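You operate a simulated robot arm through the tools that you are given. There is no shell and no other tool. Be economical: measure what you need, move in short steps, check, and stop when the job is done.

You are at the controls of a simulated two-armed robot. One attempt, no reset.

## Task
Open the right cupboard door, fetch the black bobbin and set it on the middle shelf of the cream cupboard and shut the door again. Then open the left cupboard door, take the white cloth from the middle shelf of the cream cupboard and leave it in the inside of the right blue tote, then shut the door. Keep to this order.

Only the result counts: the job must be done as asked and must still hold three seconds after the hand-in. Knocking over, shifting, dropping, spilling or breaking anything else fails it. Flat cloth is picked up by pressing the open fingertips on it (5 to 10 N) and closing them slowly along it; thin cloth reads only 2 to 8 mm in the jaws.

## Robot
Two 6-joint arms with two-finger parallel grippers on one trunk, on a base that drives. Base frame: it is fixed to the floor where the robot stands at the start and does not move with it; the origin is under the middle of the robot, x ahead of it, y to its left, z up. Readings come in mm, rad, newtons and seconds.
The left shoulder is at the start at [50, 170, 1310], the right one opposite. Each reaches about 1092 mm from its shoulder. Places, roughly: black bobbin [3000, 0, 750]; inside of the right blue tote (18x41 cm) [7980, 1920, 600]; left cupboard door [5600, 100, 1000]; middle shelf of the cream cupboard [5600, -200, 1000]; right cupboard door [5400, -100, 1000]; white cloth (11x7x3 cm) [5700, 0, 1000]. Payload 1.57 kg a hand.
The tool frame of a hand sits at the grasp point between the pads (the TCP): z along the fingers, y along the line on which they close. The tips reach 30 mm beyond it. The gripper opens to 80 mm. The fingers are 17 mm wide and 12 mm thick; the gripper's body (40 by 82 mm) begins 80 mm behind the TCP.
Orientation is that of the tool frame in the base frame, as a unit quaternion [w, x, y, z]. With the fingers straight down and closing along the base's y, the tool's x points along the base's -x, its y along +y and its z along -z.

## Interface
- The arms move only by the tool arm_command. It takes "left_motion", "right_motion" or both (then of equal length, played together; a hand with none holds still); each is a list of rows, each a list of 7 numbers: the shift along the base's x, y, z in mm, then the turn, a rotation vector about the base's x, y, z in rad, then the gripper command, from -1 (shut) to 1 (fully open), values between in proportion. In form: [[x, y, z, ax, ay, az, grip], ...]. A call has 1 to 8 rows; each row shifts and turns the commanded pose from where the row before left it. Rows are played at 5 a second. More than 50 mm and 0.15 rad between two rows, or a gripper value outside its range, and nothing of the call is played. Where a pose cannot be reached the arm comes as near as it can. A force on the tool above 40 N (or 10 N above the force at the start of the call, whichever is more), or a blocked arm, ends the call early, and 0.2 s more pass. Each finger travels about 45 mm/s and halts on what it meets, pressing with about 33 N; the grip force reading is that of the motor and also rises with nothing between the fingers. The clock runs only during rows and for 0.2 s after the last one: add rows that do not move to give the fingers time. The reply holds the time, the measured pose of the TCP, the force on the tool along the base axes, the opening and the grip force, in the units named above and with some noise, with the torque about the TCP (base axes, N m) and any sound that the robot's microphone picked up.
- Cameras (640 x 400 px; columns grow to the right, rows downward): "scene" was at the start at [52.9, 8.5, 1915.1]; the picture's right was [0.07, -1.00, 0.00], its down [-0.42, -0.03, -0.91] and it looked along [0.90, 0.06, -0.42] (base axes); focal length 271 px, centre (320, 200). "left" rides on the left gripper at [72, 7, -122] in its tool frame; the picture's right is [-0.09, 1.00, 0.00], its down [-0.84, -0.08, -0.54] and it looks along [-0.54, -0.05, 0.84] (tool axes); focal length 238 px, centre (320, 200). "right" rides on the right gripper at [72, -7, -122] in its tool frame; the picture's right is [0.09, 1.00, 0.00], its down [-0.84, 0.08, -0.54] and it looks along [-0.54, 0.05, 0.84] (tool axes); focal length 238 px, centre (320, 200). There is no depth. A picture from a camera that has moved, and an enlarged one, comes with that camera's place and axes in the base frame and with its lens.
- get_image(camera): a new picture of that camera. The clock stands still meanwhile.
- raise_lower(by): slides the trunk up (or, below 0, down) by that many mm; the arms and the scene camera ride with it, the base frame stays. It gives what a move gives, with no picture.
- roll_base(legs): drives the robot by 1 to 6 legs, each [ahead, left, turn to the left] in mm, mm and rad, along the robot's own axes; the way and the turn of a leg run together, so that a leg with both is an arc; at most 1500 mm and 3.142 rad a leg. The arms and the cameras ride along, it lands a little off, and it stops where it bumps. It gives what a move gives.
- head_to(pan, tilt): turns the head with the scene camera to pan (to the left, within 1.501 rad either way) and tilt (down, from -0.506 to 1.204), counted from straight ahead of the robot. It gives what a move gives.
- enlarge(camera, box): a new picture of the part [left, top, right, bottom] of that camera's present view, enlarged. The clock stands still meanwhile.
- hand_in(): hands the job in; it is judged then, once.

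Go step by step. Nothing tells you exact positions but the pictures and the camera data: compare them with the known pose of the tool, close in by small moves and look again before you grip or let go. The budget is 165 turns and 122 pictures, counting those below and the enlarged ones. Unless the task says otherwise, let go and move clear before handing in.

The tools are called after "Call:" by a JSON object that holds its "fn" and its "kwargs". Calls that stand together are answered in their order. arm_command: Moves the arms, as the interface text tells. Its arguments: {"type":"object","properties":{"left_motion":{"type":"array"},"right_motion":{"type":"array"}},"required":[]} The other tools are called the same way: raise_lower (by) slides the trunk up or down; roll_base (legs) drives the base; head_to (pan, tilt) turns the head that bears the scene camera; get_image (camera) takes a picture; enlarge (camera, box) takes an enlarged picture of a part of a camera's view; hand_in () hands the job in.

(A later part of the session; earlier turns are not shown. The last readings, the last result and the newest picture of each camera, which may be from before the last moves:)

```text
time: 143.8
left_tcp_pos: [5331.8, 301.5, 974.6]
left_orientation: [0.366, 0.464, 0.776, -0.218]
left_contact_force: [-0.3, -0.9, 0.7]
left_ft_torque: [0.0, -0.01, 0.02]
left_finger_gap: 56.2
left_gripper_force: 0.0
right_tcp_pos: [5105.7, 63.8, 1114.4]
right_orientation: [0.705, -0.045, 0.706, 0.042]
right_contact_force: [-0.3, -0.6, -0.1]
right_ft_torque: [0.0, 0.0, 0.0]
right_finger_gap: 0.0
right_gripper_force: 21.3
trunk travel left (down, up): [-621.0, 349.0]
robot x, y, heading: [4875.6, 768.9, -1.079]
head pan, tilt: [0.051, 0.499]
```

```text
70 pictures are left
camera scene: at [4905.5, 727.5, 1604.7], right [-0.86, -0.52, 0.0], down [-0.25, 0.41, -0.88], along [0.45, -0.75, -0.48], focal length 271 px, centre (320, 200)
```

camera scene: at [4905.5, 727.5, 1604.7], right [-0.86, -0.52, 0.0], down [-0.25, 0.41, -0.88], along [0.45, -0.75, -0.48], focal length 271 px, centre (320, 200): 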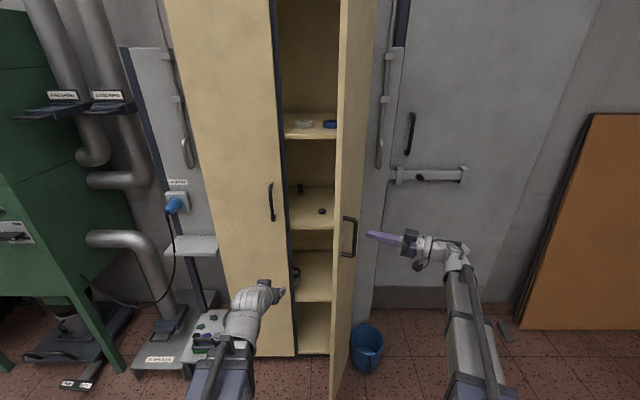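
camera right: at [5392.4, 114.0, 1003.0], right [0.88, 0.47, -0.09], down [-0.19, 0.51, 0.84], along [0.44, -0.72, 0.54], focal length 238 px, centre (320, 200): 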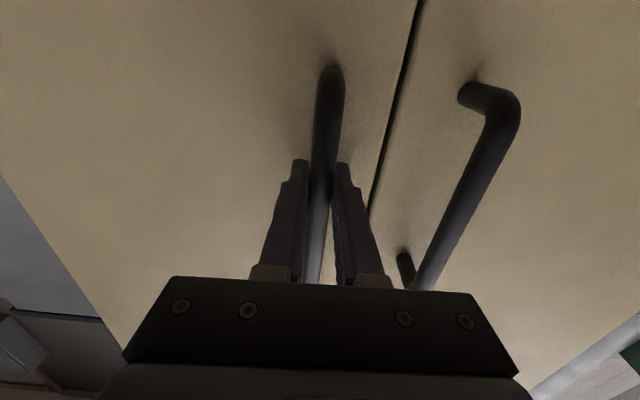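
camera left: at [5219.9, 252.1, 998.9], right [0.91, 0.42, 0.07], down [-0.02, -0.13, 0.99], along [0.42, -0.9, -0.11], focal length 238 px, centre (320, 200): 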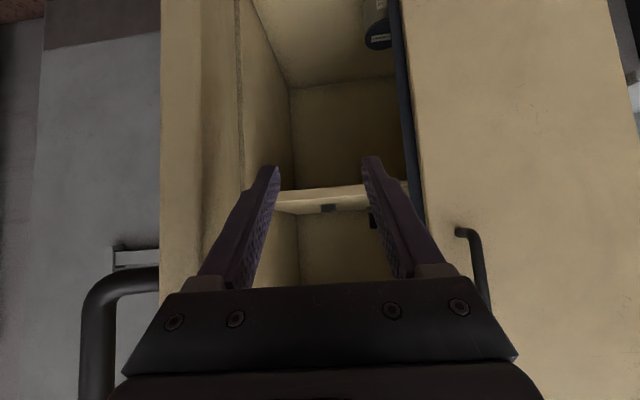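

The hand is just outside the door. I'll push it along the closing arc, turning with it.

Call:
{"fn": "arm_command", "kwargs": {"right_motion": [[41.7, -8.8, 0, 0, 0, 0, -1], [41.7, -8.8, 0, 0, 0, 0, -1], [26.9, 6.9, 0, 0, 0, -0.14, -1], [29.3, 3, 0, 0, 0, -0.148, -1], [29.6, -1.4, 0, 0, 0, -0.148, -1], [28.9, -5.9, 0, 0, 0, -0.148, -1]]}}

Call:
{"fn": "get_image", "kwargs": {"camera": "scene"}}

```text
time: 145.2
left_tcp_pos: [5331.3, 301.5, 973.7]
left_orientation: [0.366, 0.465, 0.776, -0.219]
left_contact_force: [0.2, -0.7, 0.6]
left_ft_torque: [-0.01, 0.01, 0.01]
left_finger_gap: 55.9
left_gripper_force: 0.0
right_tcp_pos: [5300.9, 51.3, 1116.3]
right_orientation: [0.688, 0.161, 0.689, -0.163]
right_contact_force: [-0.1, -0.3, -0.5]
right_ft_torque: [0.01, -0.01, 0.02]
right_finger_gap: 0.0
right_gripper_force: 21.2
trunk travel left (down, up): [-621.0, 349.0]
robot x, y, heading: [4877.1, 767.5, -1.08]
head pan, tilt: [0.051, 0.499]
```

```text
69 pictures are left
camera scene: at [4905.7, 727.9, 1604.7], right [-0.86, -0.52, 0.0], down [-0.25, 0.41, -0.88], along [0.45, -0.75, -0.48], focal length 271 px, centre (320, 200)
```

scene: 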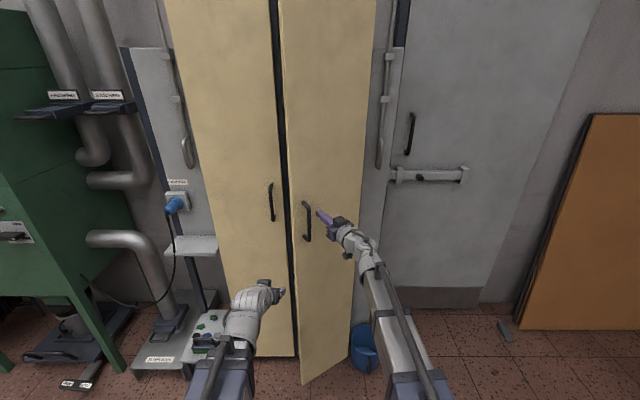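

Door is closing nicely. Continuing the arc to shut.

Call:
{"fn": "arm_command", "kwargs": {"right_motion": [[27.8, -10.1, 0, 0, 0, -0.148, -1], [26, -14, 0, 0, 0, -0.148, -1], [23.6, -18, 0, 0, 0, -0.148, -1], [20.7, -21.1, 0, 0, 0, -0.148, -1], [8, -15, 0, 0, 0, 0, -1], [5, -9, 0, 0, 0, 0, -1], [3, -6, 0, 0, 0, 0, -1]]}}

Call:
{"fn": "get_image", "kwargs": {"camera": "scene"}}

```text
time: 146.5
left_tcp_pos: [5332.1, 301.8, 976.7]
left_orientation: [0.367, 0.465, 0.776, -0.218]
left_contact_force: [0.2, 0.2, -0.2]
left_ft_torque: [-0.01, -0.01, 0.05]
left_finger_gap: 55.8
left_gripper_force: 0.0
right_tcp_pos: [5409.3, -25.2, 1115.2]
right_orientation: [0.61, 0.355, 0.613, -0.355]
right_contact_force: [-2.7, 2.7, 0.1]
right_ft_torque: [0.0, -0.05, 0.05]
right_finger_gap: 0.0
right_gripper_force: 20.9
trunk travel left (down, up): [-621.0, 349.0]
robot x, y, heading: [4873.1, 769.2, -1.073]
head pan, tilt: [0.051, 0.499]
stopped in row 6 (right hand): the force on the tool passed its limit at 51 N (the readings are from after the stop); the commanded pose is now the measured one
```

```text
68 pictures are left
camera scene: at [4904.8, 728.6, 1604.9], right [-0.86, -0.52, 0.0], down [-0.25, 0.41, -0.88], along [0.45, -0.75, -0.48], focal length 271 px, centre (320, 200)
```

scene: 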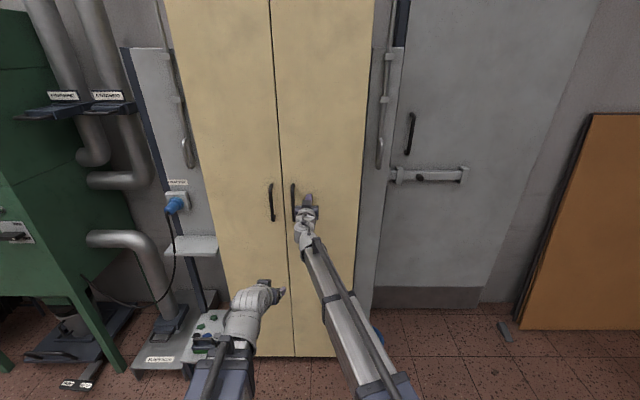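

The right door is fully shut. Next the left door: retract the right hand, pitch the left hand horizontal, and shift the base left so the left hand faces the left handle (≈[5530, 54, 1100]).

Call:
{"fn": "arm_command", "kwargs": {"right_motion": [[-20, 38, 0, 0, 0, 0, -1], [-22, 42, 0, 0, 0, 0, -1], [-22, 42, 0, 0, 0, 0, -1], [-22, 42, 0, 0, 0, 0, -1], [-22, 42, 0, 0, 0, 0, 0]]}}

Call:
{"fn": "arm_command", "kwargs": {"left_motion": [[0, 0, 25, -0.123, -0.0665, 0, 1], [0, 0, 25, -0.123, -0.0665, 0, 1], [0, 0, 25, -0.123, -0.0665, 0, 1], [0, 0, 25, -0.123, -0.0665, 0, 1], [0, 0, 25, -0.123, -0.0665, 0, 1]]}}

Call:
{"fn": "roll_base", "kwargs": {"legs": [[0, 269, 0]]}}

Call:
{"fn": "get_image", "kwargs": {"camera": "scene"}}

Call:
{"fn": "get_image", "kwargs": {"camera": "left"}}

```text
time: 147.7
left_tcp_pos: [5332.0, 301.7, 975.1]
left_orientation: [0.367, 0.464, 0.776, -0.219]
left_contact_force: [0.3, -0.1, -0.1]
left_ft_torque: [-0.06, 0.02, -0.02]
left_finger_gap: 56.2
left_gripper_force: 0.1
right_tcp_pos: [5300.5, 181.3, 1113.9]
right_orientation: [0.61, 0.355, 0.613, -0.354]
right_contact_force: [-0.6, 1.0, -0.4]
right_ft_torque: [0.02, -0.03, 0.03]
right_finger_gap: 31.9
right_gripper_force: 0.1
trunk travel left (down, up): [-621.0, 349.0]
robot x, y, heading: [4875.7, 768.8, -1.077]
head pan, tilt: [0.051, 0.499]
```

```text
time: 148.7
left_tcp_pos: [5353.6, 261.4, 1072.1]
left_orientation: [0.548, 0.407, 0.658, -0.318]
left_contact_force: [1.1, 0.4, -16.5]
left_ft_torque: [-0.69, -1.35, -0.09]
left_finger_gap: 79.2
left_gripper_force: 0.1
left hand out of reach, approached as far as the arm can: row 1, 2, 3, 4
right_tcp_pos: [5299.1, 180.5, 1113.4]
right_orientation: [0.612, 0.358, 0.611, -0.352]
right_contact_force: [-0.6, -0.7, 16.7]
right_ft_torque: [2.04, 0.45, 0.11]
right_finger_gap: 40.1
right_gripper_force: 0.0
trunk travel left (down, up): [-621.0, 349.0]
robot x, y, heading: [4877.1, 771.8, -1.074]
head pan, tilt: [0.051, 0.499]
stopped in row 4 (left hand): the force on the tool passed its limit at 93 N (the readings are from after the stop); the commanded pose is now the measured one
```

```text
time: 150.6
left_tcp_pos: [5591.2, 387.6, 1072.8]
left_orientation: [0.547, 0.406, 0.658, -0.321]
left_contact_force: [-1.8, 5.6, -30.8]
left_ft_torque: [-1.48, -2.51, -0.42]
left_finger_gap: 79.5
left_gripper_force: 0.1
right_tcp_pos: [5537.2, 307.0, 1114.6]
right_orientation: [0.611, 0.359, 0.611, -0.354]
right_contact_force: [1.7, -6.0, 31.3]
right_ft_torque: [3.76, 0.76, -0.05]
right_finger_gap: 39.8
right_gripper_force: 0.0
trunk travel left (down, up): [-621.0, 349.0]
robot x, y, heading: [5115.5, 899.0, -1.077]
head pan, tilt: [0.051, 0.499]
```

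```text
67 pictures are left
camera scene: at [5143.5, 855.7, 1604.7], right [-0.86, -0.51, 0.0], down [-0.25, 0.41, -0.88], along [0.45, -0.75, -0.48], focal length 271 px, centre (320, 200)
```

scene: 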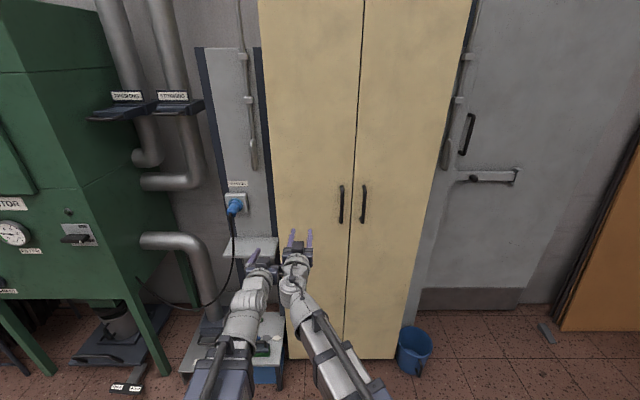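

```text
66 pictures are left
camera left: at [5536.9, 508.9, 1026.4], right [0.89, 0.44, 0.11], down [-0.26, 0.28, 0.92], along [0.38, -0.85, 0.36], focal length 238 px, centre (320, 200)
```

left: 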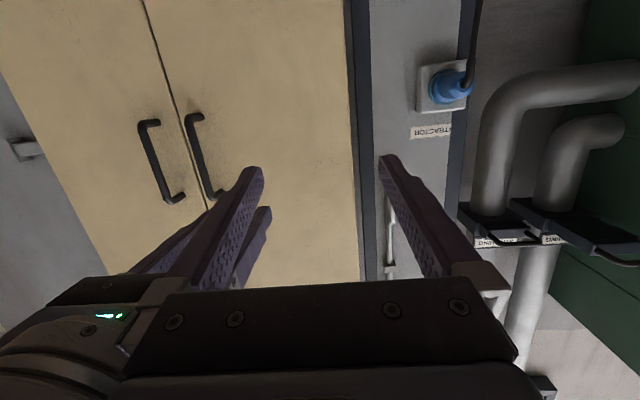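

The two hands touched each other. I'll move the right hand up and off to the right, well clear.

Call:
{"fn": "arm_command", "kwargs": {"right_motion": [[-15, -8, 20, 0, 0, 0, 0], [-35, -19, 10, 0, 0, 0, 0], [-40, -21, 0, 0, 0, 0, 0], [-40, -21, 0, 0, 0, 0, 0], [-45, 0, 0, 0, 0, 0, 0], [-45, 0, 0, 0, 0, 0, 0], [-45, 0, 0, 0, 0, 0, 0]]}}

```text
time: 152.2
left_tcp_pos: [5590.3, 387.6, 1073.3]
left_orientation: [0.547, 0.407, 0.657, -0.321]
left_contact_force: [-0.2, -0.7, -1.1]
left_ft_torque: [-0.01, -0.02, -0.01]
left_finger_gap: 80.2
left_gripper_force: 0.0
right_tcp_pos: [5280.8, 216.3, 1115.0]
right_orientation: [0.611, 0.359, 0.61, -0.354]
right_contact_force: [0.1, 0.2, -1.2]
right_ft_torque: [0.01, 0.02, 0.0]
right_finger_gap: 40.0
right_gripper_force: 0.1
right hand out of reach, approached as far as the arm can: row 1, 2, 7
trunk travel left (down, up): [-621.0, 349.0]
robot x, y, heading: [5112.5, 897.6, -1.081]
head pan, tilt: [0.051, 0.499]
```

Hands are clear of each other. Now move the left hand to face the left handle, the right hand further aside, and drive 90 mm closer.

Call:
{"fn": "arm_command", "kwargs": {"right_motion": [[-40, -15, 0, 0, 0, 0, 0], [-40, -15, 0, 0, 0, 0, 0], [-40, -15, 0, 0, 0, 0, 0], [0, 0, 0, 0, 0, 0, 0], [0, 0, 0, 0, 0, 0, 0]], "left_motion": [[-37, -20, 5, -0.11, -0.06, 0, 1], [-37, -20, 5, -0.06, -0.03, 0, 1], [-37, -20, 5, 0, 0, 0, 1], [-37, -20, 5, 0, 0, 0, 1], [-37, -20, 5, 0, 0, 0, 1]]}}

Call:
{"fn": "roll_base", "kwargs": {"legs": [[90, 0, 0]]}}

Call:
{"fn": "get_image", "kwargs": {"camera": "left"}}

Call:
{"fn": "get_image", "kwargs": {"camera": "scene"}}

```text
time: 153.4
left_tcp_pos: [5408.7, 286.7, 1114.6]
left_orientation: [0.61, 0.372, 0.602, -0.357]
left_contact_force: [0.0, -0.3, 0.3]
left_ft_torque: [0.0, 0.0, 0.0]
left_finger_gap: 80.1
left_gripper_force: 0.0
left hand out of reach, approached as far as the arm can: row 1, 2, 4, 5
right_tcp_pos: [5160.7, 171.6, 1115.3]
right_orientation: [0.61, 0.36, 0.612, -0.352]
right_contact_force: [-0.1, -0.7, 0.1]
right_ft_torque: [0.0, -0.01, -0.02]
right_finger_gap: 40.0
right_gripper_force: 0.2
trunk travel left (down, up): [-621.0, 349.0]
robot x, y, heading: [5112.6, 895.6, -1.08]
head pan, tilt: [0.051, 0.499]
```

```text
time: 154.5
left_tcp_pos: [5451.6, 204.6, 1114.2]
left_orientation: [0.61, 0.372, 0.602, -0.357]
left_contact_force: [0.7, 0.5, -0.2]
left_ft_torque: [-0.02, -0.04, 0.04]
left_finger_gap: 79.7
left_gripper_force: 0.0
right_tcp_pos: [5203.7, 91.1, 1112.8]
right_orientation: [0.609, 0.361, 0.612, -0.353]
right_contact_force: [1.6, -0.5, 0.0]
right_ft_torque: [-0.03, 0.0, -0.01]
right_finger_gap: 39.9
right_gripper_force: 0.2
trunk travel left (down, up): [-621.0, 349.0]
robot x, y, heading: [5155.2, 817.8, -1.086]
head pan, tilt: [0.051, 0.499]
```

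```text
65 pictures are left
camera left: at [5403.5, 316.4, 1043.4], right [0.88, 0.46, 0.12], down [-0.34, 0.43, 0.84], along [0.34, -0.77, 0.54], focal length 238 px, centre (320, 200)
```

left: 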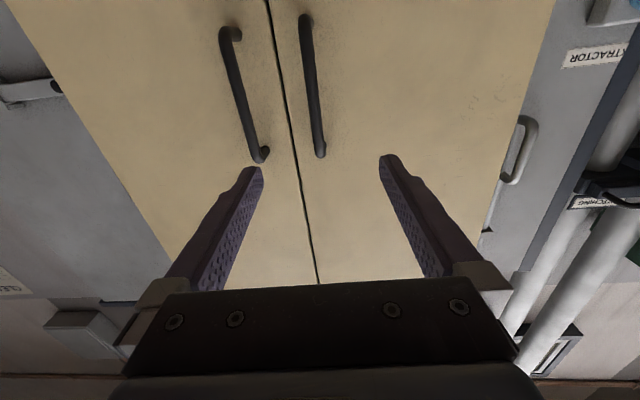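

```text
64 pictures are left
camera scene: at [5185.6, 773.9, 1604.6], right [-0.86, -0.51, 0.0], down [-0.25, 0.41, -0.88], along [0.45, -0.75, -0.48], focal length 271 px, centre (320, 200)
```

scene: 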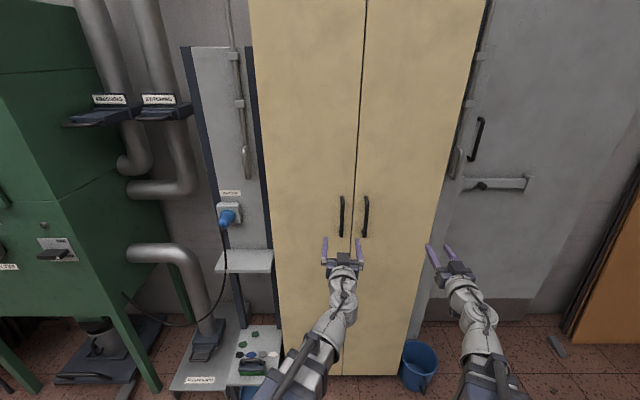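

Left handle is centred between the fingers, ~168 mm ahead. Advancing to straddle it.

Call:
{"fn": "arm_command", "kwargs": {"left_motion": [[20, -37.5, 0, 0, 0, 0, 1], [20, -37.5, 0, 0, 0, 0, 1], [20, -37.5, 0, 0, 0, 0, 1]]}}

Call:
{"fn": "get_image", "kwargs": {"camera": "left"}}

```text
time: 155.3
left_tcp_pos: [5511.2, 94.4, 1114.8]
left_orientation: [0.609, 0.373, 0.602, -0.356]
left_contact_force: [-0.6, 0.4, 0.4]
left_ft_torque: [0.02, 0.02, -0.03]
left_finger_gap: 80.0
left_gripper_force: 0.1
right_tcp_pos: [5203.9, 91.6, 1113.2]
right_orientation: [0.61, 0.36, 0.611, -0.354]
right_contact_force: [0.0, 0.7, -0.6]
right_ft_torque: [0.01, -0.01, 0.01]
right_finger_gap: 39.7
right_gripper_force: 0.1
trunk travel left (down, up): [-621.0, 349.0]
robot x, y, heading: [5152.3, 817.3, -1.081]
head pan, tilt: [0.051, 0.499]
```

```text
63 pictures are left
camera left: at [5462.4, 205.6, 1043.7], right [0.88, 0.46, 0.12], down [-0.34, 0.43, 0.84], along [0.34, -0.77, 0.54], focal length 238 px, centre (320, 200)
```

left: 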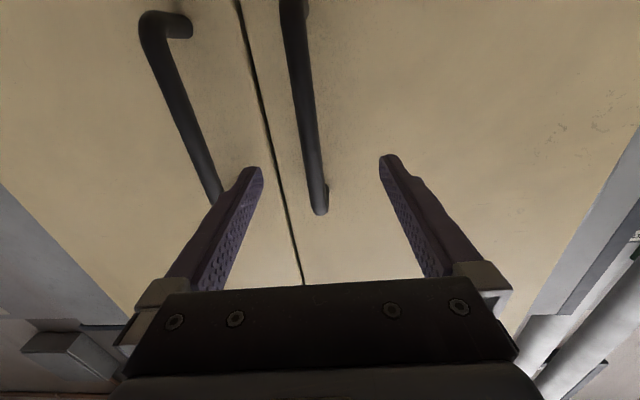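

Well aligned; I'll narrow the fingers a bit to miss the other handle, advance 45 mm, and close.

Call:
{"fn": "arm_command", "kwargs": {"left_motion": [[0, 0, 0, 0, 0, 0, 0.4], [10.5, -20, 0, 0, 0, 0, 0.4], [10.5, -20, 0, 0, 0, 0, 0.4], [0, 0, 0, 0, 0, 0, -0.4], [0, 0, 0, 0, 0, 0, -1], [0, 0, 0, 0, 0, 0, -1], [0, 0, 0, 0, 0, 0, -1]]}}

Call:
{"fn": "get_image", "kwargs": {"camera": "left"}}

```text
time: 156.9
left_tcp_pos: [5527.3, 53.2, 1114.8]
left_orientation: [0.608, 0.374, 0.6, -0.359]
left_contact_force: [-16.6, -8.0, -1.3]
left_ft_torque: [-0.21, 0.37, -0.05]
left_finger_gap: 14.3
left_gripper_force: 25.9
right_tcp_pos: [5200.9, 91.8, 1113.6]
right_orientation: [0.61, 0.36, 0.611, -0.353]
right_contact_force: [-0.1, 0.5, 0.4]
right_ft_torque: [-0.01, 0.0, -0.01]
right_finger_gap: 40.3
right_gripper_force: 0.2
trunk travel left (down, up): [-621.0, 349.0]
robot x, y, heading: [5157.6, 817.1, -1.079]
head pan, tilt: [0.051, 0.499]
```

```text
62 pictures are left
camera left: at [5479.6, 164.1, 1044.1], right [0.88, 0.46, 0.12], down [-0.34, 0.43, 0.84], along [0.33, -0.78, 0.54], focal length 238 px, centre (320, 200)
```

left: 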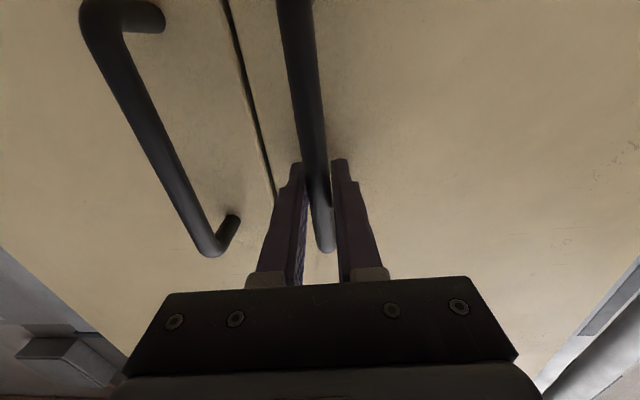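

Gripped (14.3 mm). Pulling the left door along its mirrored arc.

Call:
{"fn": "arm_command", "kwargs": {"left_motion": [[-6.3, 25, 0, 0, 0, -0.1, -1], [-3.8, 25.3, 0, 0, 0, -0.1, -1], [-1.2, 25.5, 0, 0, 0, -0.1, -1], [1.4, 25.4, 0, 0, 0, -0.1, -1]]}}

```text
time: 157.6
left_tcp_pos: [5513.4, 108.2, 1114.2]
left_orientation: [0.563, 0.439, 0.556, -0.426]
left_contact_force: [-9.8, -1.1, 1.8]
left_ft_torque: [-0.89, 0.41, -0.01]
left_finger_gap: 14.1
left_gripper_force: 30.1
right_tcp_pos: [5202.2, 93.7, 1114.6]
right_orientation: [0.61, 0.36, 0.611, -0.354]
right_contact_force: [0.0, -0.1, 0.4]
right_ft_torque: [0.0, -0.02, 0.0]
right_finger_gap: 40.1
right_gripper_force: 0.0
trunk travel left (down, up): [-621.0, 349.0]
robot x, y, heading: [5154.8, 813.7, -1.08]
head pan, tilt: [0.051, 0.499]
stopped in row 3 (left hand): the force on the tool passed its limit at 45 N (the readings are from after the stop); the commanded pose is now the measured one
```

The pull stopped at ~12° from a sideways load (grip was off-centre); I'll relax slightly to the right and continue the arc.

Call:
{"fn": "arm_command", "kwargs": {"left_motion": [[-5, -1, 0, 0, 0, 0, -1], [-2, 25.5, 0, 0, 0, -0.1, -1], [0.6, 25.6, 0, 0, 0, -0.1, -1], [3.1, 25.3, 0, 0, 0, -0.1, -1]]}}

Call:
{"fn": "get_image", "kwargs": {"camera": "scene"}}

```text
time: 158.6
left_tcp_pos: [5513.0, 185.4, 1115.9]
left_orientation: [0.495, 0.517, 0.485, -0.503]
left_contact_force: [-0.6, 0.5, 12.5]
left_ft_torque: [-0.1, 0.55, 0.17]
left_finger_gap: 14.1
left_gripper_force: 31.2
right_tcp_pos: [5202.3, 93.9, 1113.2]
right_orientation: [0.61, 0.36, 0.611, -0.355]
right_contact_force: [-0.9, -0.2, -0.4]
right_ft_torque: [0.04, 0.0, -0.01]
right_finger_gap: 40.5
right_gripper_force: 0.2
trunk travel left (down, up): [-621.0, 349.0]
robot x, y, heading: [5156.3, 816.4, -1.08]
head pan, tilt: [0.051, 0.499]
```

```text
61 pictures are left
camera scene: at [5184.0, 776.9, 1604.8], right [-0.86, -0.51, 0.0], down [-0.25, 0.41, -0.88], along [0.45, -0.75, -0.48], focal length 271 px, centre (320, 200)
```

scene: 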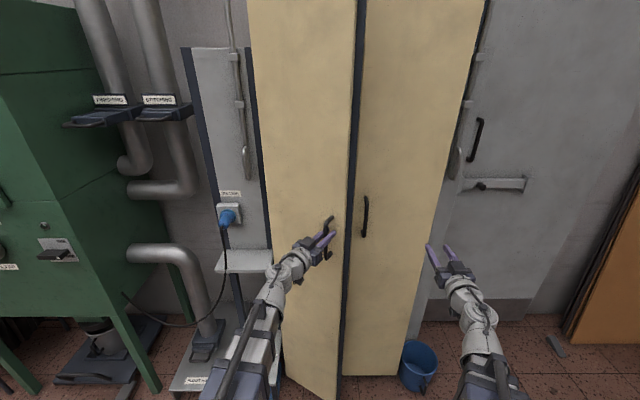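

The door follows freely. Continuing the arc.

Call:
{"fn": "arm_command", "kwargs": {"left_motion": [[5.7, 24.9, 0, 0, 0, -0.1, -1], [8.1, 24.3, 0, 0, 0, -0.1, -1], [10.5, 23.3, 0, 0, 0, -0.1, -1], [12.8, 22.2, 0, 0, 0, -0.1, -1]]}}

Call:
{"fn": "arm_command", "kwargs": {"left_motion": [[14.9, 20.8, 0, 0, 0, -0.1, -1], [16.9, 19.1, 0, 0, 0, -0.1, -1], [18.8, 17.4, 0, 0, 0, -0.1, -1]]}}

Call:
{"fn": "get_image", "kwargs": {"camera": "scene"}}

```text
time: 159.6
left_tcp_pos: [5548.3, 282.1, 1115.1]
left_orientation: [0.384, 0.604, 0.372, -0.591]
left_contact_force: [-19.2, 12.4, -4.0]
left_ft_torque: [-0.21, 0.61, 0.17]
left_finger_gap: 14.4
left_gripper_force: 30.3
right_tcp_pos: [5200.4, 93.2, 1115.8]
right_orientation: [0.61, 0.36, 0.61, -0.355]
right_contact_force: [0.1, -0.5, -0.5]
right_ft_torque: [-0.02, 0.0, 0.0]
right_finger_gap: 40.0
right_gripper_force: 0.0
trunk travel left (down, up): [-621.0, 349.0]
robot x, y, heading: [5158.4, 815.8, -1.084]
head pan, tilt: [0.051, 0.499]
```

```text
time: 160.1
left_tcp_pos: [5561.7, 301.8, 1114.8]
left_orientation: [0.35, 0.623, 0.338, -0.612]
left_contact_force: [-6.5, 6.0, 1.4]
left_ft_torque: [-0.44, 0.94, 0.09]
left_finger_gap: 14.0
left_gripper_force: 30.3
right_tcp_pos: [5203.0, 93.1, 1113.6]
right_orientation: [0.61, 0.36, 0.611, -0.355]
right_contact_force: [-0.1, 0.4, -0.2]
right_ft_torque: [-0.01, 0.0, 0.0]
right_finger_gap: 40.0
right_gripper_force: 0.0
trunk travel left (down, up): [-621.0, 349.0]
robot x, y, heading: [5155.2, 819.8, -1.081]
head pan, tilt: [0.051, 0.499]
stopped in row 2 (left hand): the force on the tool passed its limit at 42 N (the readings are from after the stop); the commanded pose is now the measured one
```

```text
60 pictures are left
camera scene: at [5183.5, 776.7, 1605.0], right [-0.86, -0.51, 0.0], down [-0.25, 0.41, -0.88], along [0.45, -0.75, -0.48], focal length 271 px, centre (320, 200)
```

scene: 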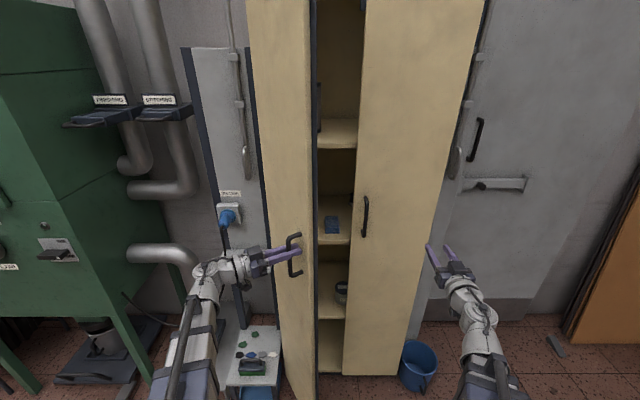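

A folded cloth shows on the middle shelf. The door is ~60° open; a little outward correction and open it a bit further.

Call:
{"fn": "arm_command", "kwargs": {"left_motion": [[-4, 2.7, 0, 0, 0, 0, -1], [16.9, 19.1, 0, 0, 0, -0.1, -1], [18.5, 17.7, 0, 0, 0, -0.1, -1]]}}

Call:
{"fn": "enlarge", "kwargs": {"camera": "scene", "box": [270, 100, 430, 300]}}

```text
time: 160.8
left_tcp_pos: [5597.9, 341.4, 1113.9]
left_orientation: [0.29, 0.654, 0.274, -0.643]
left_contact_force: [6.2, -5.8, 18.9]
left_ft_torque: [0.31, 0.33, 0.13]
left_finger_gap: 14.2
left_gripper_force: 30.3
right_tcp_pos: [5201.7, 93.2, 1114.5]
right_orientation: [0.61, 0.359, 0.612, -0.353]
right_contact_force: [0.0, 0.4, 0.3]
right_ft_torque: [0.03, 0.02, 0.01]
right_finger_gap: 40.1
right_gripper_force: 0.1
trunk travel left (down, up): [-621.0, 349.0]
robot x, y, heading: [5152.8, 819.0, -1.079]
head pan, tilt: [0.051, 0.499]
```

```text
2.00 times, centred on (350, 200) of scene
camera zoom: at [5184.1, 776.3, 1605.0], right [-0.86, -0.51, 0.0], down [-0.25, 0.41, -0.88], along [0.45, -0.75, -0.48], focal length 542 px, centre (260, 200)
```

zoom: 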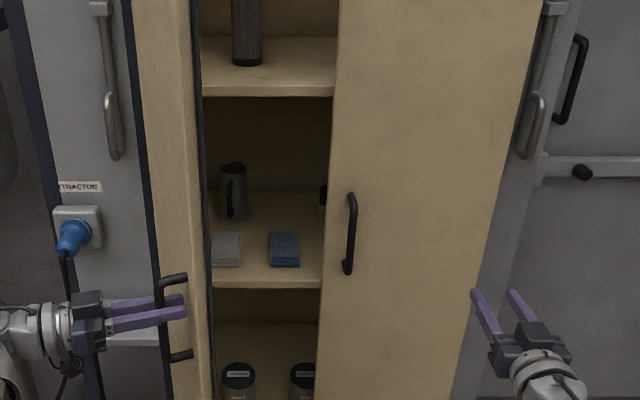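

White-grey cloth is at ≈[5730, 7, 975] with a blue cloth 120 mm to its right and a mug behind. Checking the clearance left of the door before opening wider.

Call:
{"fn": "head_to", "kwargs": {"pan": 0.25, "tilt": 0.8}}

Call:
{"fn": "get_image", "kwargs": {"camera": "scene"}}

```text
time: 161.7
left_tcp_pos: [5597.0, 340.0, 1114.7]
left_orientation: [0.29, 0.652, 0.276, -0.644]
left_contact_force: [10.4, -12.0, 24.9]
left_ft_torque: [0.71, 0.05, -0.02]
left_finger_gap: 14.2
left_gripper_force: 30.9
right_tcp_pos: [5201.3, 93.2, 1113.3]
right_orientation: [0.609, 0.361, 0.611, -0.354]
right_contact_force: [-0.2, -0.1, 1.0]
right_ft_torque: [0.02, -0.01, 0.01]
right_finger_gap: 39.9
right_gripper_force: 0.0
trunk travel left (down, up): [-621.0, 349.0]
robot x, y, heading: [5152.2, 813.8, -1.084]
head pan, tilt: [0.25, 0.799]
```

```text
58 pictures are left
camera scene: at [5191.8, 794.0, 1578.9], right [-0.74, -0.67, 0.0], down [-0.48, 0.53, -0.7], along [0.47, -0.52, -0.72], focal length 271 px, centre (320, 200)
```

scene: 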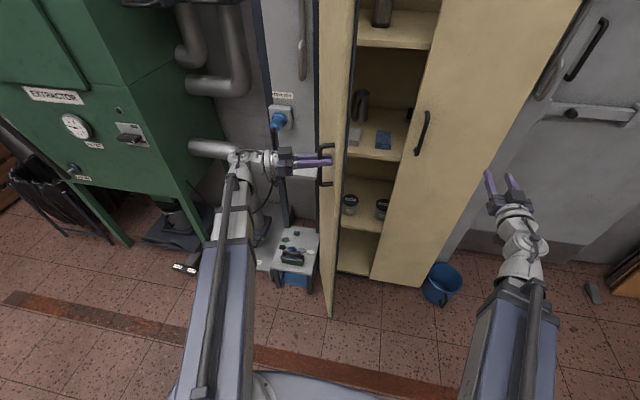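

The small table sits close to the door's left, so I won't open further. Releasing the left handle and retreating the left hand to the left.

Call:
{"fn": "arm_command", "kwargs": {"left_motion": [[0, 0, 0, 0, 0, 0, 0.3], [0, 0, 0, 0, 0, 0, 0.3], [20, 23, 0, 0, 0, 0, 0.3], [26, 30, 0, 0, 0, 0, 0.3], [26, 30, 0, 0, 0, 0, 0.3], [26, 30, 0, 0, 0, 0, 0.3], [26, 30, 0, 0, 0, 0, 0.3]]}}

Call:
{"fn": "arm_command", "kwargs": {"right_motion": [[10, 0, 0, 0.1235, 0.066, 0, 0.5], [10, 0, 0, 0.1235, 0.066, 0, 0.5], [10, 0, 0, 0.1235, 0.066, 0, 0.5], [10, 0, 0, 0.1235, 0.066, 0, 0.5], [10, 0, 0, 0.1235, 0.066, 0, 0.5], [10, 0, 0, 0.07, 0.04, 0, 0.5]]}}

Call:
{"fn": "get_image", "kwargs": {"camera": "scene"}}

```text
time: 163.2
left_tcp_pos: [5719.9, 484.6, 1113.2]
left_orientation: [0.289, 0.655, 0.275, -0.642]
left_contact_force: [-0.8, 0.5, -0.5]
left_ft_torque: [0.0, 0.02, 0.0]
left_finger_gap: 51.9
left_gripper_force: 0.1
right_tcp_pos: [5202.4, 93.2, 1114.1]
right_orientation: [0.61, 0.36, 0.611, -0.354]
right_contact_force: [0.6, -0.7, 0.2]
right_ft_torque: [0.01, -0.02, 0.02]
right_finger_gap: 40.1
right_gripper_force: 0.0
trunk travel left (down, up): [-621.0, 349.0]
robot x, y, heading: [5151.9, 816.4, -1.083]
head pan, tilt: [0.25, 0.799]
```

```text
time: 164.7
left_tcp_pos: [5719.7, 484.6, 1113.5]
left_orientation: [0.288, 0.655, 0.275, -0.642]
left_contact_force: [0.4, 0.0, 0.4]
left_ft_torque: [-0.02, -0.02, 0.0]
left_finger_gap: 51.5
left_gripper_force: 0.1
right_tcp_pos: [5244.1, 85.8, 960.0]
right_orientation: [0.342, 0.469, 0.795, -0.177]
right_contact_force: [0.2, 1.2, 0.5]
right_ft_torque: [0.05, -0.03, -0.02]
right_finger_gap: 60.2
right_gripper_force: 0.1
right hand out of reach, approached as far as the arm can: row 1, 2, 3, 4, 5, 6
trunk travel left (down, up): [-621.0, 349.0]
robot x, y, heading: [5155.1, 814.7, -1.082]
head pan, tilt: [0.25, 0.799]
```

```text
57 pictures are left
camera scene: at [5192.0, 794.2, 1578.8], right [-0.74, -0.67, 0.0], down [-0.48, 0.53, -0.7], along [0.47, -0.52, -0.72], focal length 271 px, centre (320, 200)
```

scene: 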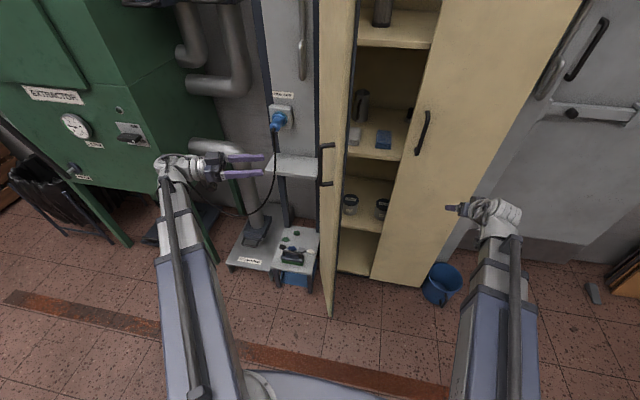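

Right hand is at 45° down. I'll raise the trunk 90 mm and bring the right hand left to just right of the cloth line, yawed slightly left, outside the cupboard.

Call:
{"fn": "raise_lower", "kwargs": {"by": 90}}

Call:
{"fn": "arm_command", "kwargs": {"right_motion": [[40.8, 16.1, 0, 0, 0, 0.036, 0.5], [40.8, 16.1, 0, 0, 0, 0.036, 0.5], [40.8, 16.1, 0, 0, 0, 0.036, 0.5], [40.8, 16.1, 0, 0, 0, 0.036, 0.5], [40.8, 16.1, 0, 0, 0, 0.036, 0.5], [40.8, 16.1, 0, 0, 0, 0.036, 0.5], [40.8, 16.1, 0, 0, 0, 0.036, 0.5]]}}

Call:
{"fn": "get_image", "kwargs": {"camera": "right"}}

Call:
{"fn": "get_image", "kwargs": {"camera": "scene"}}

```text
time: 165.9
left_tcp_pos: [5719.4, 483.6, 1202.6]
left_orientation: [0.289, 0.655, 0.276, -0.642]
left_contact_force: [0.5, -0.6, 0.8]
left_ft_torque: [0.01, 0.01, 0.0]
left_finger_gap: 51.9
left_gripper_force: 0.1
right_tcp_pos: [5243.1, 86.2, 1050.4]
right_orientation: [0.342, 0.469, 0.795, -0.178]
right_contact_force: [0.6, -0.2, 0.3]
right_ft_torque: [0.03, 0.01, 0.01]
right_finger_gap: 60.0
right_gripper_force: 0.1
trunk travel left (down, up): [-711.0, 259.0]
robot x, y, heading: [5153.8, 819.8, -1.085]
head pan, tilt: [0.25, 0.799]
```

```text
time: 167.5
left_tcp_pos: [5719.2, 483.3, 1201.9]
left_orientation: [0.289, 0.655, 0.275, -0.642]
left_contact_force: [-0.4, -0.4, 0.3]
left_ft_torque: [0.02, 0.03, 0.0]
left_finger_gap: 52.0
left_gripper_force: 0.0
right_tcp_pos: [5433.1, 149.1, 1052.2]
right_orientation: [0.372, 0.359, 0.848, -0.122]
right_contact_force: [-0.6, -0.5, 0.2]
right_ft_torque: [0.02, 0.0, 0.04]
right_finger_gap: 60.0
right_gripper_force: 0.2
right hand out of reach, approached as far as the arm can: row 1, 2, 3, 4, 5, 6, 7
trunk travel left (down, up): [-711.0, 259.0]
robot x, y, heading: [5156.4, 815.9, -1.087]
head pan, tilt: [0.25, 0.799]
```

```text
56 pictures are left
camera right: at [5328.8, 238.4, 1083.6], right [0.65, 0.76, -0.01], down [0.15, -0.12, 0.98], along [0.74, -0.64, -0.19], focal length 238 px, centre (320, 200)
```

right: 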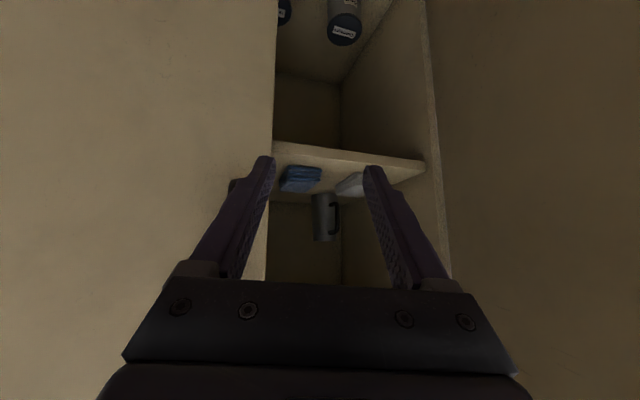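

```text
55 pictures are left
camera scene: at [5192.5, 794.3, 1668.8], right [-0.74, -0.67, 0.0], down [-0.48, 0.53, -0.7], along [0.47, -0.52, -0.72], focal length 271 px, centre (320, 200)
```

scene: 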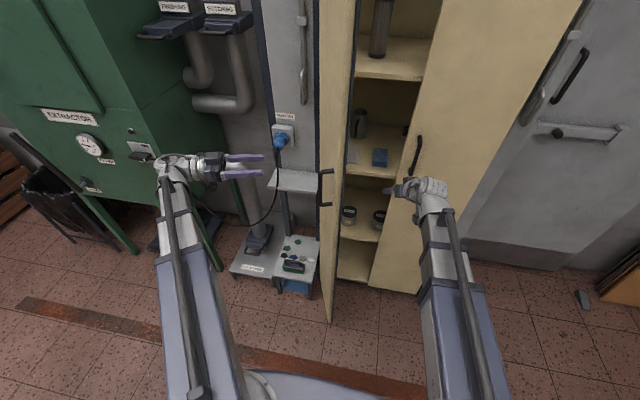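

The white cloth is around [5728, 0, 963]; the way in is clear of door and blue cloth. Reaching in to hover over it.

Call:
{"fn": "arm_command", "kwargs": {"right_motion": [[40, -19, 0, 0, 0, 0, 0.5], [40, -19, 0, 0, 0, 0, 0.5], [40, -19, 0, 0, 0, 0, 0.5], [40, -19, 0, 0, 0, 0, 0.5]]}}

Call:
{"fn": "get_image", "kwargs": {"camera": "right"}}

Call:
{"fn": "get_image", "kwargs": {"camera": "scene"}}

```text
time: 168.5
left_tcp_pos: [5717.7, 483.0, 1205.6]
left_orientation: [0.287, 0.655, 0.274, -0.643]
left_contact_force: [-0.1, 0.3, 0.5]
left_ft_torque: [0.01, 0.03, 0.0]
left_finger_gap: 51.8
left_gripper_force: 0.0
right_tcp_pos: [5508.9, 39.4, 1052.4]
right_orientation: [0.371, 0.359, 0.849, -0.117]
right_contact_force: [-9.5, 10.4, 12.3]
right_ft_torque: [-0.42, 0.24, -0.53]
right_finger_gap: 58.1
right_gripper_force: 0.1
right hand out of reach, approached as far as the arm can: row 1, 2, 3, 4
trunk travel left (down, up): [-711.0, 259.0]
robot x, y, heading: [5156.8, 816.6, -1.086]
head pan, tilt: [0.25, 0.799]
stopped in row 4 (right hand): the force on the tool passed its limit at 86 N (the readings are from after the stop); the commanded pose is now the measured one
```

```text
54 pictures are left
camera right: at [5404.5, 129.9, 1084.4], right [0.65, 0.76, 0.0], down [0.15, -0.13, 0.98], along [0.74, -0.64, -0.2], focal length 238 px, centre (320, 200)
```

right: 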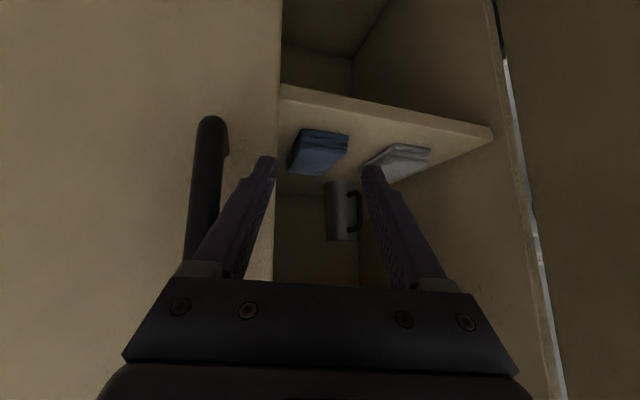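

```text
53 pictures are left
camera scene: at [5190.8, 795.5, 1669.1], right [-0.74, -0.67, 0.0], down [-0.48, 0.53, -0.7], along [0.47, -0.52, -0.72], focal length 271 px, centre (320, 200)
```

scene: 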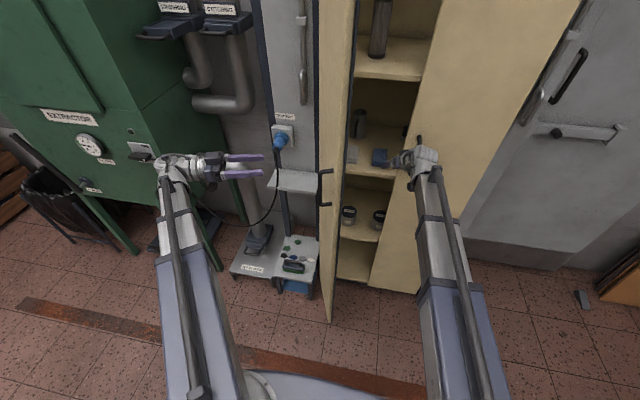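

The right arm can't reach that far left at this distance and brushed the closed door's handle. I'll pull back and shift the base 120 mm left so the arm goes in straighter.

Call:
{"fn": "arm_command", "kwargs": {"right_motion": [[-12, 22, 0, 0, 0, 0, 0.5], [-20, 38, 0, 0, 0, 0, 0.5], [-20, 38, 0, 0, 0, 0, 0.5], [-20, 38, 0, 0, 0, 0, 0.5]]}}

Call:
{"fn": "roll_base", "kwargs": {"legs": [[0, 130, 0]]}}

Call:
{"fn": "get_image", "kwargs": {"camera": "right"}}

Call:
{"fn": "get_image", "kwargs": {"camera": "scene"}}

```text
time: 169.5
left_tcp_pos: [5718.8, 484.2, 1204.6]
left_orientation: [0.288, 0.655, 0.275, -0.642]
left_contact_force: [0.7, 0.5, -0.3]
left_ft_torque: [0.02, -0.01, 0.03]
left_finger_gap: 52.1
left_gripper_force: 0.1
right_tcp_pos: [5435.0, 171.2, 1053.2]
right_orientation: [0.375, 0.356, 0.848, -0.113]
right_contact_force: [-0.1, -0.1, 0.8]
right_ft_torque: [-0.02, 0.0, 0.01]
right_finger_gap: 59.9
right_gripper_force: 0.1
right hand out of reach, approached as far as the arm can: row 4
trunk travel left (down, up): [-711.0, 259.0]
robot x, y, heading: [5155.1, 819.5, -1.082]
head pan, tilt: [0.25, 0.799]
```

```text
time: 170.8
left_tcp_pos: [5834.8, 544.3, 1203.7]
left_orientation: [0.289, 0.654, 0.275, -0.642]
left_contact_force: [1.1, 0.7, 0.1]
left_ft_torque: [-0.02, 0.03, -0.01]
left_finger_gap: 52.0
left_gripper_force: 0.0
right_tcp_pos: [5549.7, 233.0, 1052.7]
right_orientation: [0.372, 0.356, 0.85, -0.112]
right_contact_force: [0.5, 1.0, -0.2]
right_ft_torque: [0.02, 0.04, -0.03]
right_finger_gap: 60.3
right_gripper_force: 0.1
trunk travel left (down, up): [-711.0, 259.0]
robot x, y, heading: [5270.1, 875.5, -1.08]
head pan, tilt: [0.25, 0.799]
```

```text
52 pictures are left
camera right: at [5445.1, 321.2, 1083.7], right [0.64, 0.76, 0.01], down [0.15, -0.13, 0.98], along [0.75, -0.63, -0.2], focal length 238 px, centre (320, 200)
```

right: 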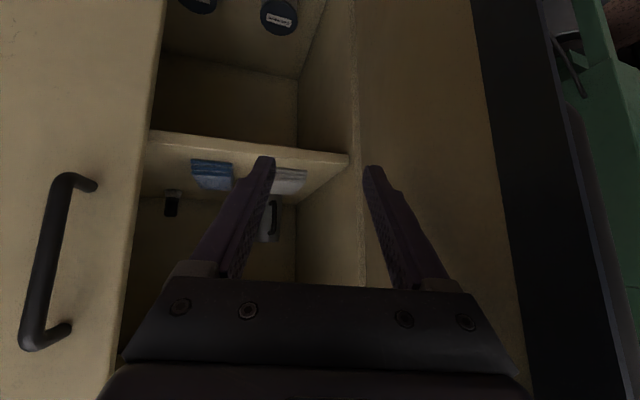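

```text
51 pictures are left
camera scene: at [5308.1, 855.7, 1668.7], right [-0.74, -0.67, 0.0], down [-0.48, 0.53, -0.7], along [0.47, -0.52, -0.72], focal length 271 px, centre (320, 200)
```

scene: 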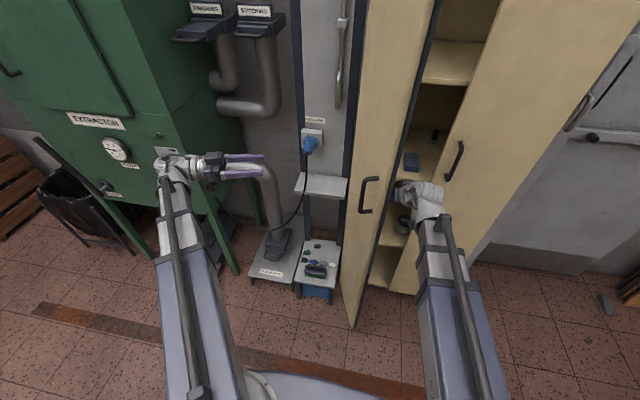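

Now the cloth lies almost straight ahead at ≈[5726, 10, 965]. Reaching in 4 steps, turning the hand slightly to the right.

Call:
{"fn": "arm_command", "kwargs": {"right_motion": [[27, -34, 0, 0, 0, -0.07, 0.5], [27, -34, 0, 0, 0, -0.07, 0.5], [27, -34, 0, 0, 0, 0, 0.5], [27, -34, 0, 0, 0, 0, 0.5]]}}

Call:
{"fn": "get_image", "kwargs": {"camera": "right"}}

```text
time: 171.8
left_tcp_pos: [5834.6, 543.7, 1202.9]
left_orientation: [0.289, 0.655, 0.276, -0.642]
left_contact_force: [0.2, 0.0, 0.0]
left_ft_torque: [0.0, 0.02, -0.02]
left_finger_gap: 51.6
left_gripper_force: 0.0
right_tcp_pos: [5639.0, 84.8, 1055.9]
right_orientation: [0.392, 0.427, 0.81, -0.092]
right_contact_force: [0.3, 1.1, -1.2]
right_ft_torque: [0.01, -0.01, 0.03]
right_finger_gap: 59.9
right_gripper_force: 0.1
right hand out of reach, approached as far as the arm can: row 1, 2
trunk travel left (down, up): [-711.0, 259.0]
robot x, y, heading: [5268.1, 879.8, -1.085]
head pan, tilt: [0.25, 0.799]
```

```text
50 pictures are left
camera right: at [5543.4, 183.3, 1084.6], right [0.73, 0.67, 0.12], down [0.03, -0.21, 0.98], along [0.68, -0.71, -0.17], focal length 238 px, centre (320, 200)
```

right: 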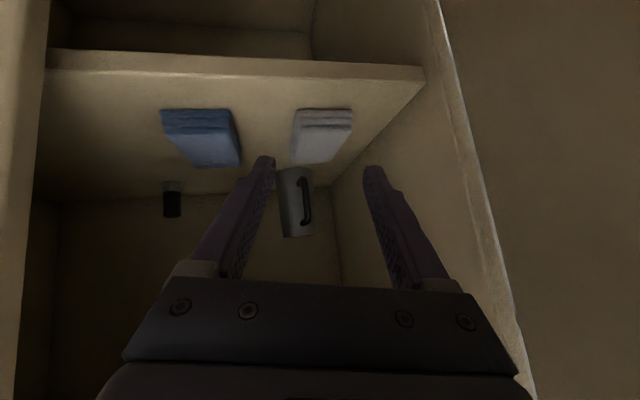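

The white cloth is clear: centre ≈[5733, -3], top z≈975. I'll level the hand's roll and move over it.

Call:
{"fn": "arm_command", "kwargs": {"right_motion": [[26, -24, 0, -0.07, 0.062, 0.086, 0.5], [26, -24, 0, -0.07, 0.062, 0.086, 0.5], [25, -24, 0, 0, 0, 0, 0.5]]}}

Call:
{"fn": "get_image", "kwargs": {"camera": "right"}}

```text
time: 172.6
left_tcp_pos: [5834.8, 542.9, 1203.1]
left_orientation: [0.289, 0.655, 0.275, -0.642]
left_contact_force: [-0.2, -1.2, -0.5]
left_ft_torque: [0.0, -0.03, 0.01]
left_finger_gap: 51.8
left_gripper_force: 0.1
right_tcp_pos: [5707.4, 5.3, 1056.9]
right_orientation: [0.38, 0.321, 0.857, -0.136]
right_contact_force: [-0.1, -0.5, 0.0]
right_ft_torque: [0.04, 0.05, -0.02]
right_finger_gap: 59.8
right_gripper_force: 0.1
right hand out of reach, approached as far as the arm can: row 2, 3
trunk travel left (down, up): [-711.0, 259.0]
robot x, y, heading: [5268.8, 875.7, -1.081]
head pan, tilt: [0.25, 0.799]
```

```text
49 pictures are left
camera right: at [5598.3, 90.4, 1083.9], right [0.6, 0.79, -0.06], down [0.17, -0.06, 0.98], along [0.78, -0.6, -0.17], focal length 238 px, centre (320, 200)
```

right: 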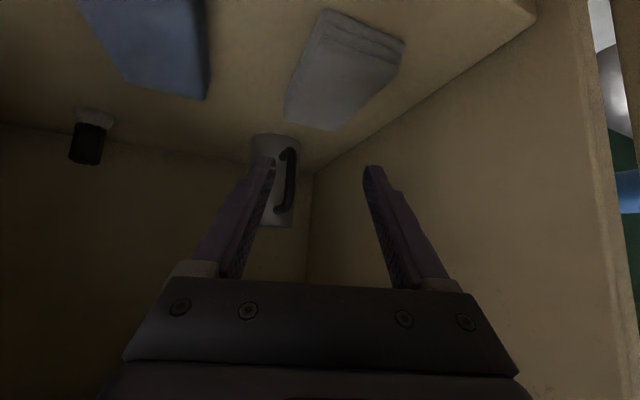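

The tips are over the cloth's centre and the hand is level. Lowering the trunk toward the cloth.

Call:
{"fn": "raise_lower", "kwargs": {"by": -48}}

Call:
{"fn": "get_image", "kwargs": {"camera": "right"}}

```text
time: 173.5
left_tcp_pos: [5833.8, 544.9, 1156.0]
left_orientation: [0.287, 0.655, 0.274, -0.643]
left_contact_force: [-0.6, -0.7, 0.5]
left_ft_torque: [0.0, 0.01, 0.02]
left_finger_gap: 52.2
left_gripper_force: 0.1
right_tcp_pos: [5706.0, 6.2, 1009.1]
right_orientation: [0.381, 0.321, 0.857, -0.135]
right_contact_force: [-0.7, 0.1, 0.6]
right_ft_torque: [0.02, -0.01, -0.02]
right_finger_gap: 59.8
right_gripper_force: 0.0
trunk travel left (down, up): [-663.0, 307.0]
robot x, y, heading: [5269.1, 878.8, -1.08]
head pan, tilt: [0.25, 0.799]
```

```text
48 pictures are left
camera right: at [5597.5, 91.7, 1036.6], right [0.6, 0.79, -0.06], down [0.17, -0.06, 0.98], along [0.78, -0.6, -0.17], focal length 238 px, centre (320, 200)
```

right: 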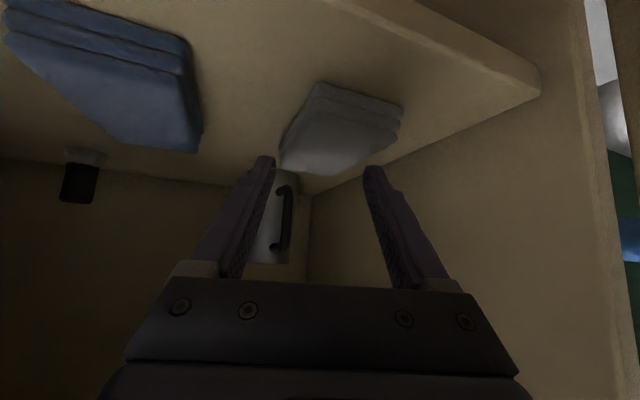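

The cloth is ~60–70 mm wide, so I'll open fully and straddle the whole folded stack; first yaw the hand a bit to match it.

Call:
{"fn": "arm_command", "kwargs": {"right_motion": [[2, 2, 0, 0, 0, -0.09, 1], [2, 2, 0, 0, 0, -0.09, 1], [0, 0, 0, 0, 0, 0, 1]]}}

Call:
{"fn": "enlarge", "kwargs": {"camera": "right", "box": [200, 60, 440, 210]}}

```text
time: 174.3
left_tcp_pos: [5833.0, 544.3, 1154.1]
left_orientation: [0.289, 0.655, 0.276, -0.642]
left_contact_force: [-0.6, 1.4, -0.3]
left_ft_torque: [0.0, 0.01, -0.02]
left_finger_gap: 51.9
left_gripper_force: 0.1
right_tcp_pos: [5693.3, -3.1, 1012.3]
right_orientation: [0.389, 0.35, 0.842, -0.135]
right_contact_force: [-0.1, -1.2, 0.0]
right_ft_torque: [-0.01, 0.02, 0.02]
right_finger_gap: 80.0
right_gripper_force: 0.0
right hand out of reach, approached as far as the arm can: row 1, 2
trunk travel left (down, up): [-663.0, 307.0]
robot x, y, heading: [5268.4, 882.1, -1.084]
head pan, tilt: [0.25, 0.799]
```

```text
2.67 times, centred on (320, 135) of right
camera zoom: at [5587.5, 88.3, 1036.7], right [0.65, 0.76, -0.03], down [0.13, -0.08, 0.99], along [0.75, -0.64, -0.15], focal length 636 px, centre (320, 373)
```

zoom: 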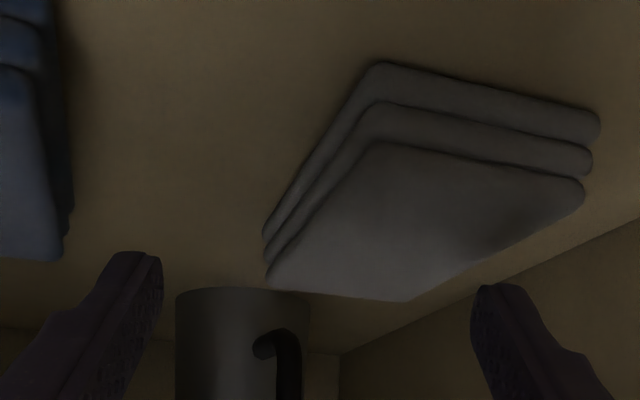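

Arm yaw is limited, but straddling still fits. Before nudging the base left I check the clearance between right forearm and open door.

Call:
{"fn": "head_to", "kwargs": {"pan": 0.0, "tilt": 0.9}}

Call:
{"fn": "get_image", "kwargs": {"camera": "scene"}}

```text
time: 175.0
left_tcp_pos: [5832.8, 543.3, 1154.6]
left_orientation: [0.288, 0.655, 0.275, -0.642]
left_contact_force: [-0.3, 0.8, -0.3]
left_ft_torque: [-0.01, 0.03, -0.02]
left_finger_gap: 52.0
left_gripper_force: 0.0
right_tcp_pos: [5692.6, -2.0, 1012.4]
right_orientation: [0.389, 0.349, 0.841, -0.136]
right_contact_force: [0.1, -0.2, 0.7]
right_ft_torque: [-0.01, 0.0, 0.01]
right_finger_gap: 80.1
right_gripper_force: 0.1
trunk travel left (down, up): [-663.0, 307.0]
robot x, y, heading: [5271.8, 876.7, -1.084]
head pan, tilt: [0.0, 0.901]
```

```text
46 pictures are left
camera scene: at [5287.2, 847.7, 1612.9], right [-0.88, -0.47, 0.0], down [-0.37, 0.69, -0.62], along [0.29, -0.55, -0.78], focal length 271 px, centre (320, 200)
```

scene: 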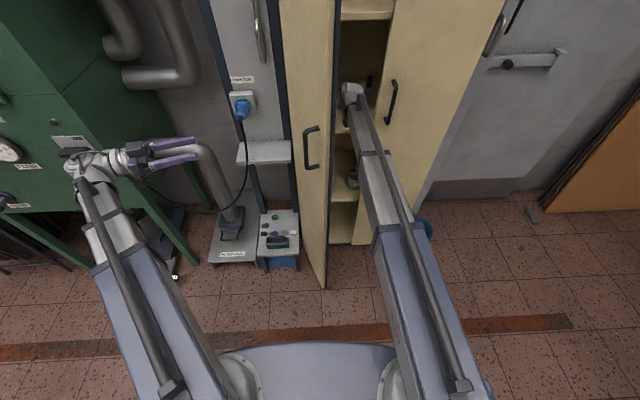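

About 70 mm clearance, so a 25 mm forward / 33 mm left base nudge is safe.

Call:
{"fn": "roll_base", "kwargs": {"legs": [[25, 33, 0]]}}

Call:
{"fn": "get_image", "kwargs": {"camera": "right"}}

```text
time: 175.9
left_tcp_pos: [5876.1, 536.3, 1153.5]
left_orientation: [0.287, 0.655, 0.275, -0.643]
left_contact_force: [1.7, -0.9, -0.1]
left_ft_torque: [-0.01, 0.02, -0.05]
left_finger_gap: 52.2
left_gripper_force: 0.2
right_tcp_pos: [5735.8, -7.9, 1011.1]
right_orientation: [0.388, 0.349, 0.842, -0.135]
right_contact_force: [0.1, 0.4, -0.4]
right_ft_torque: [0.01, 0.02, -0.02]
right_finger_gap: 80.1
right_gripper_force: 0.1
trunk travel left (down, up): [-663.0, 307.0]
robot x, y, heading: [5308.2, 872.6, -1.083]
head pan, tilt: [0.0, 0.901]
```

```text
45 pictures are left
camera right: at [5629.9, 81.4, 1035.8], right [0.65, 0.76, -0.03], down [0.13, -0.08, 0.99], along [0.75, -0.64, -0.15], focal length 238 px, centre (320, 200)
```

right: 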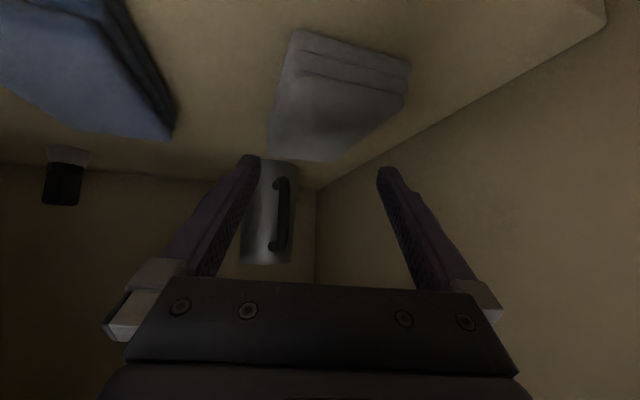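

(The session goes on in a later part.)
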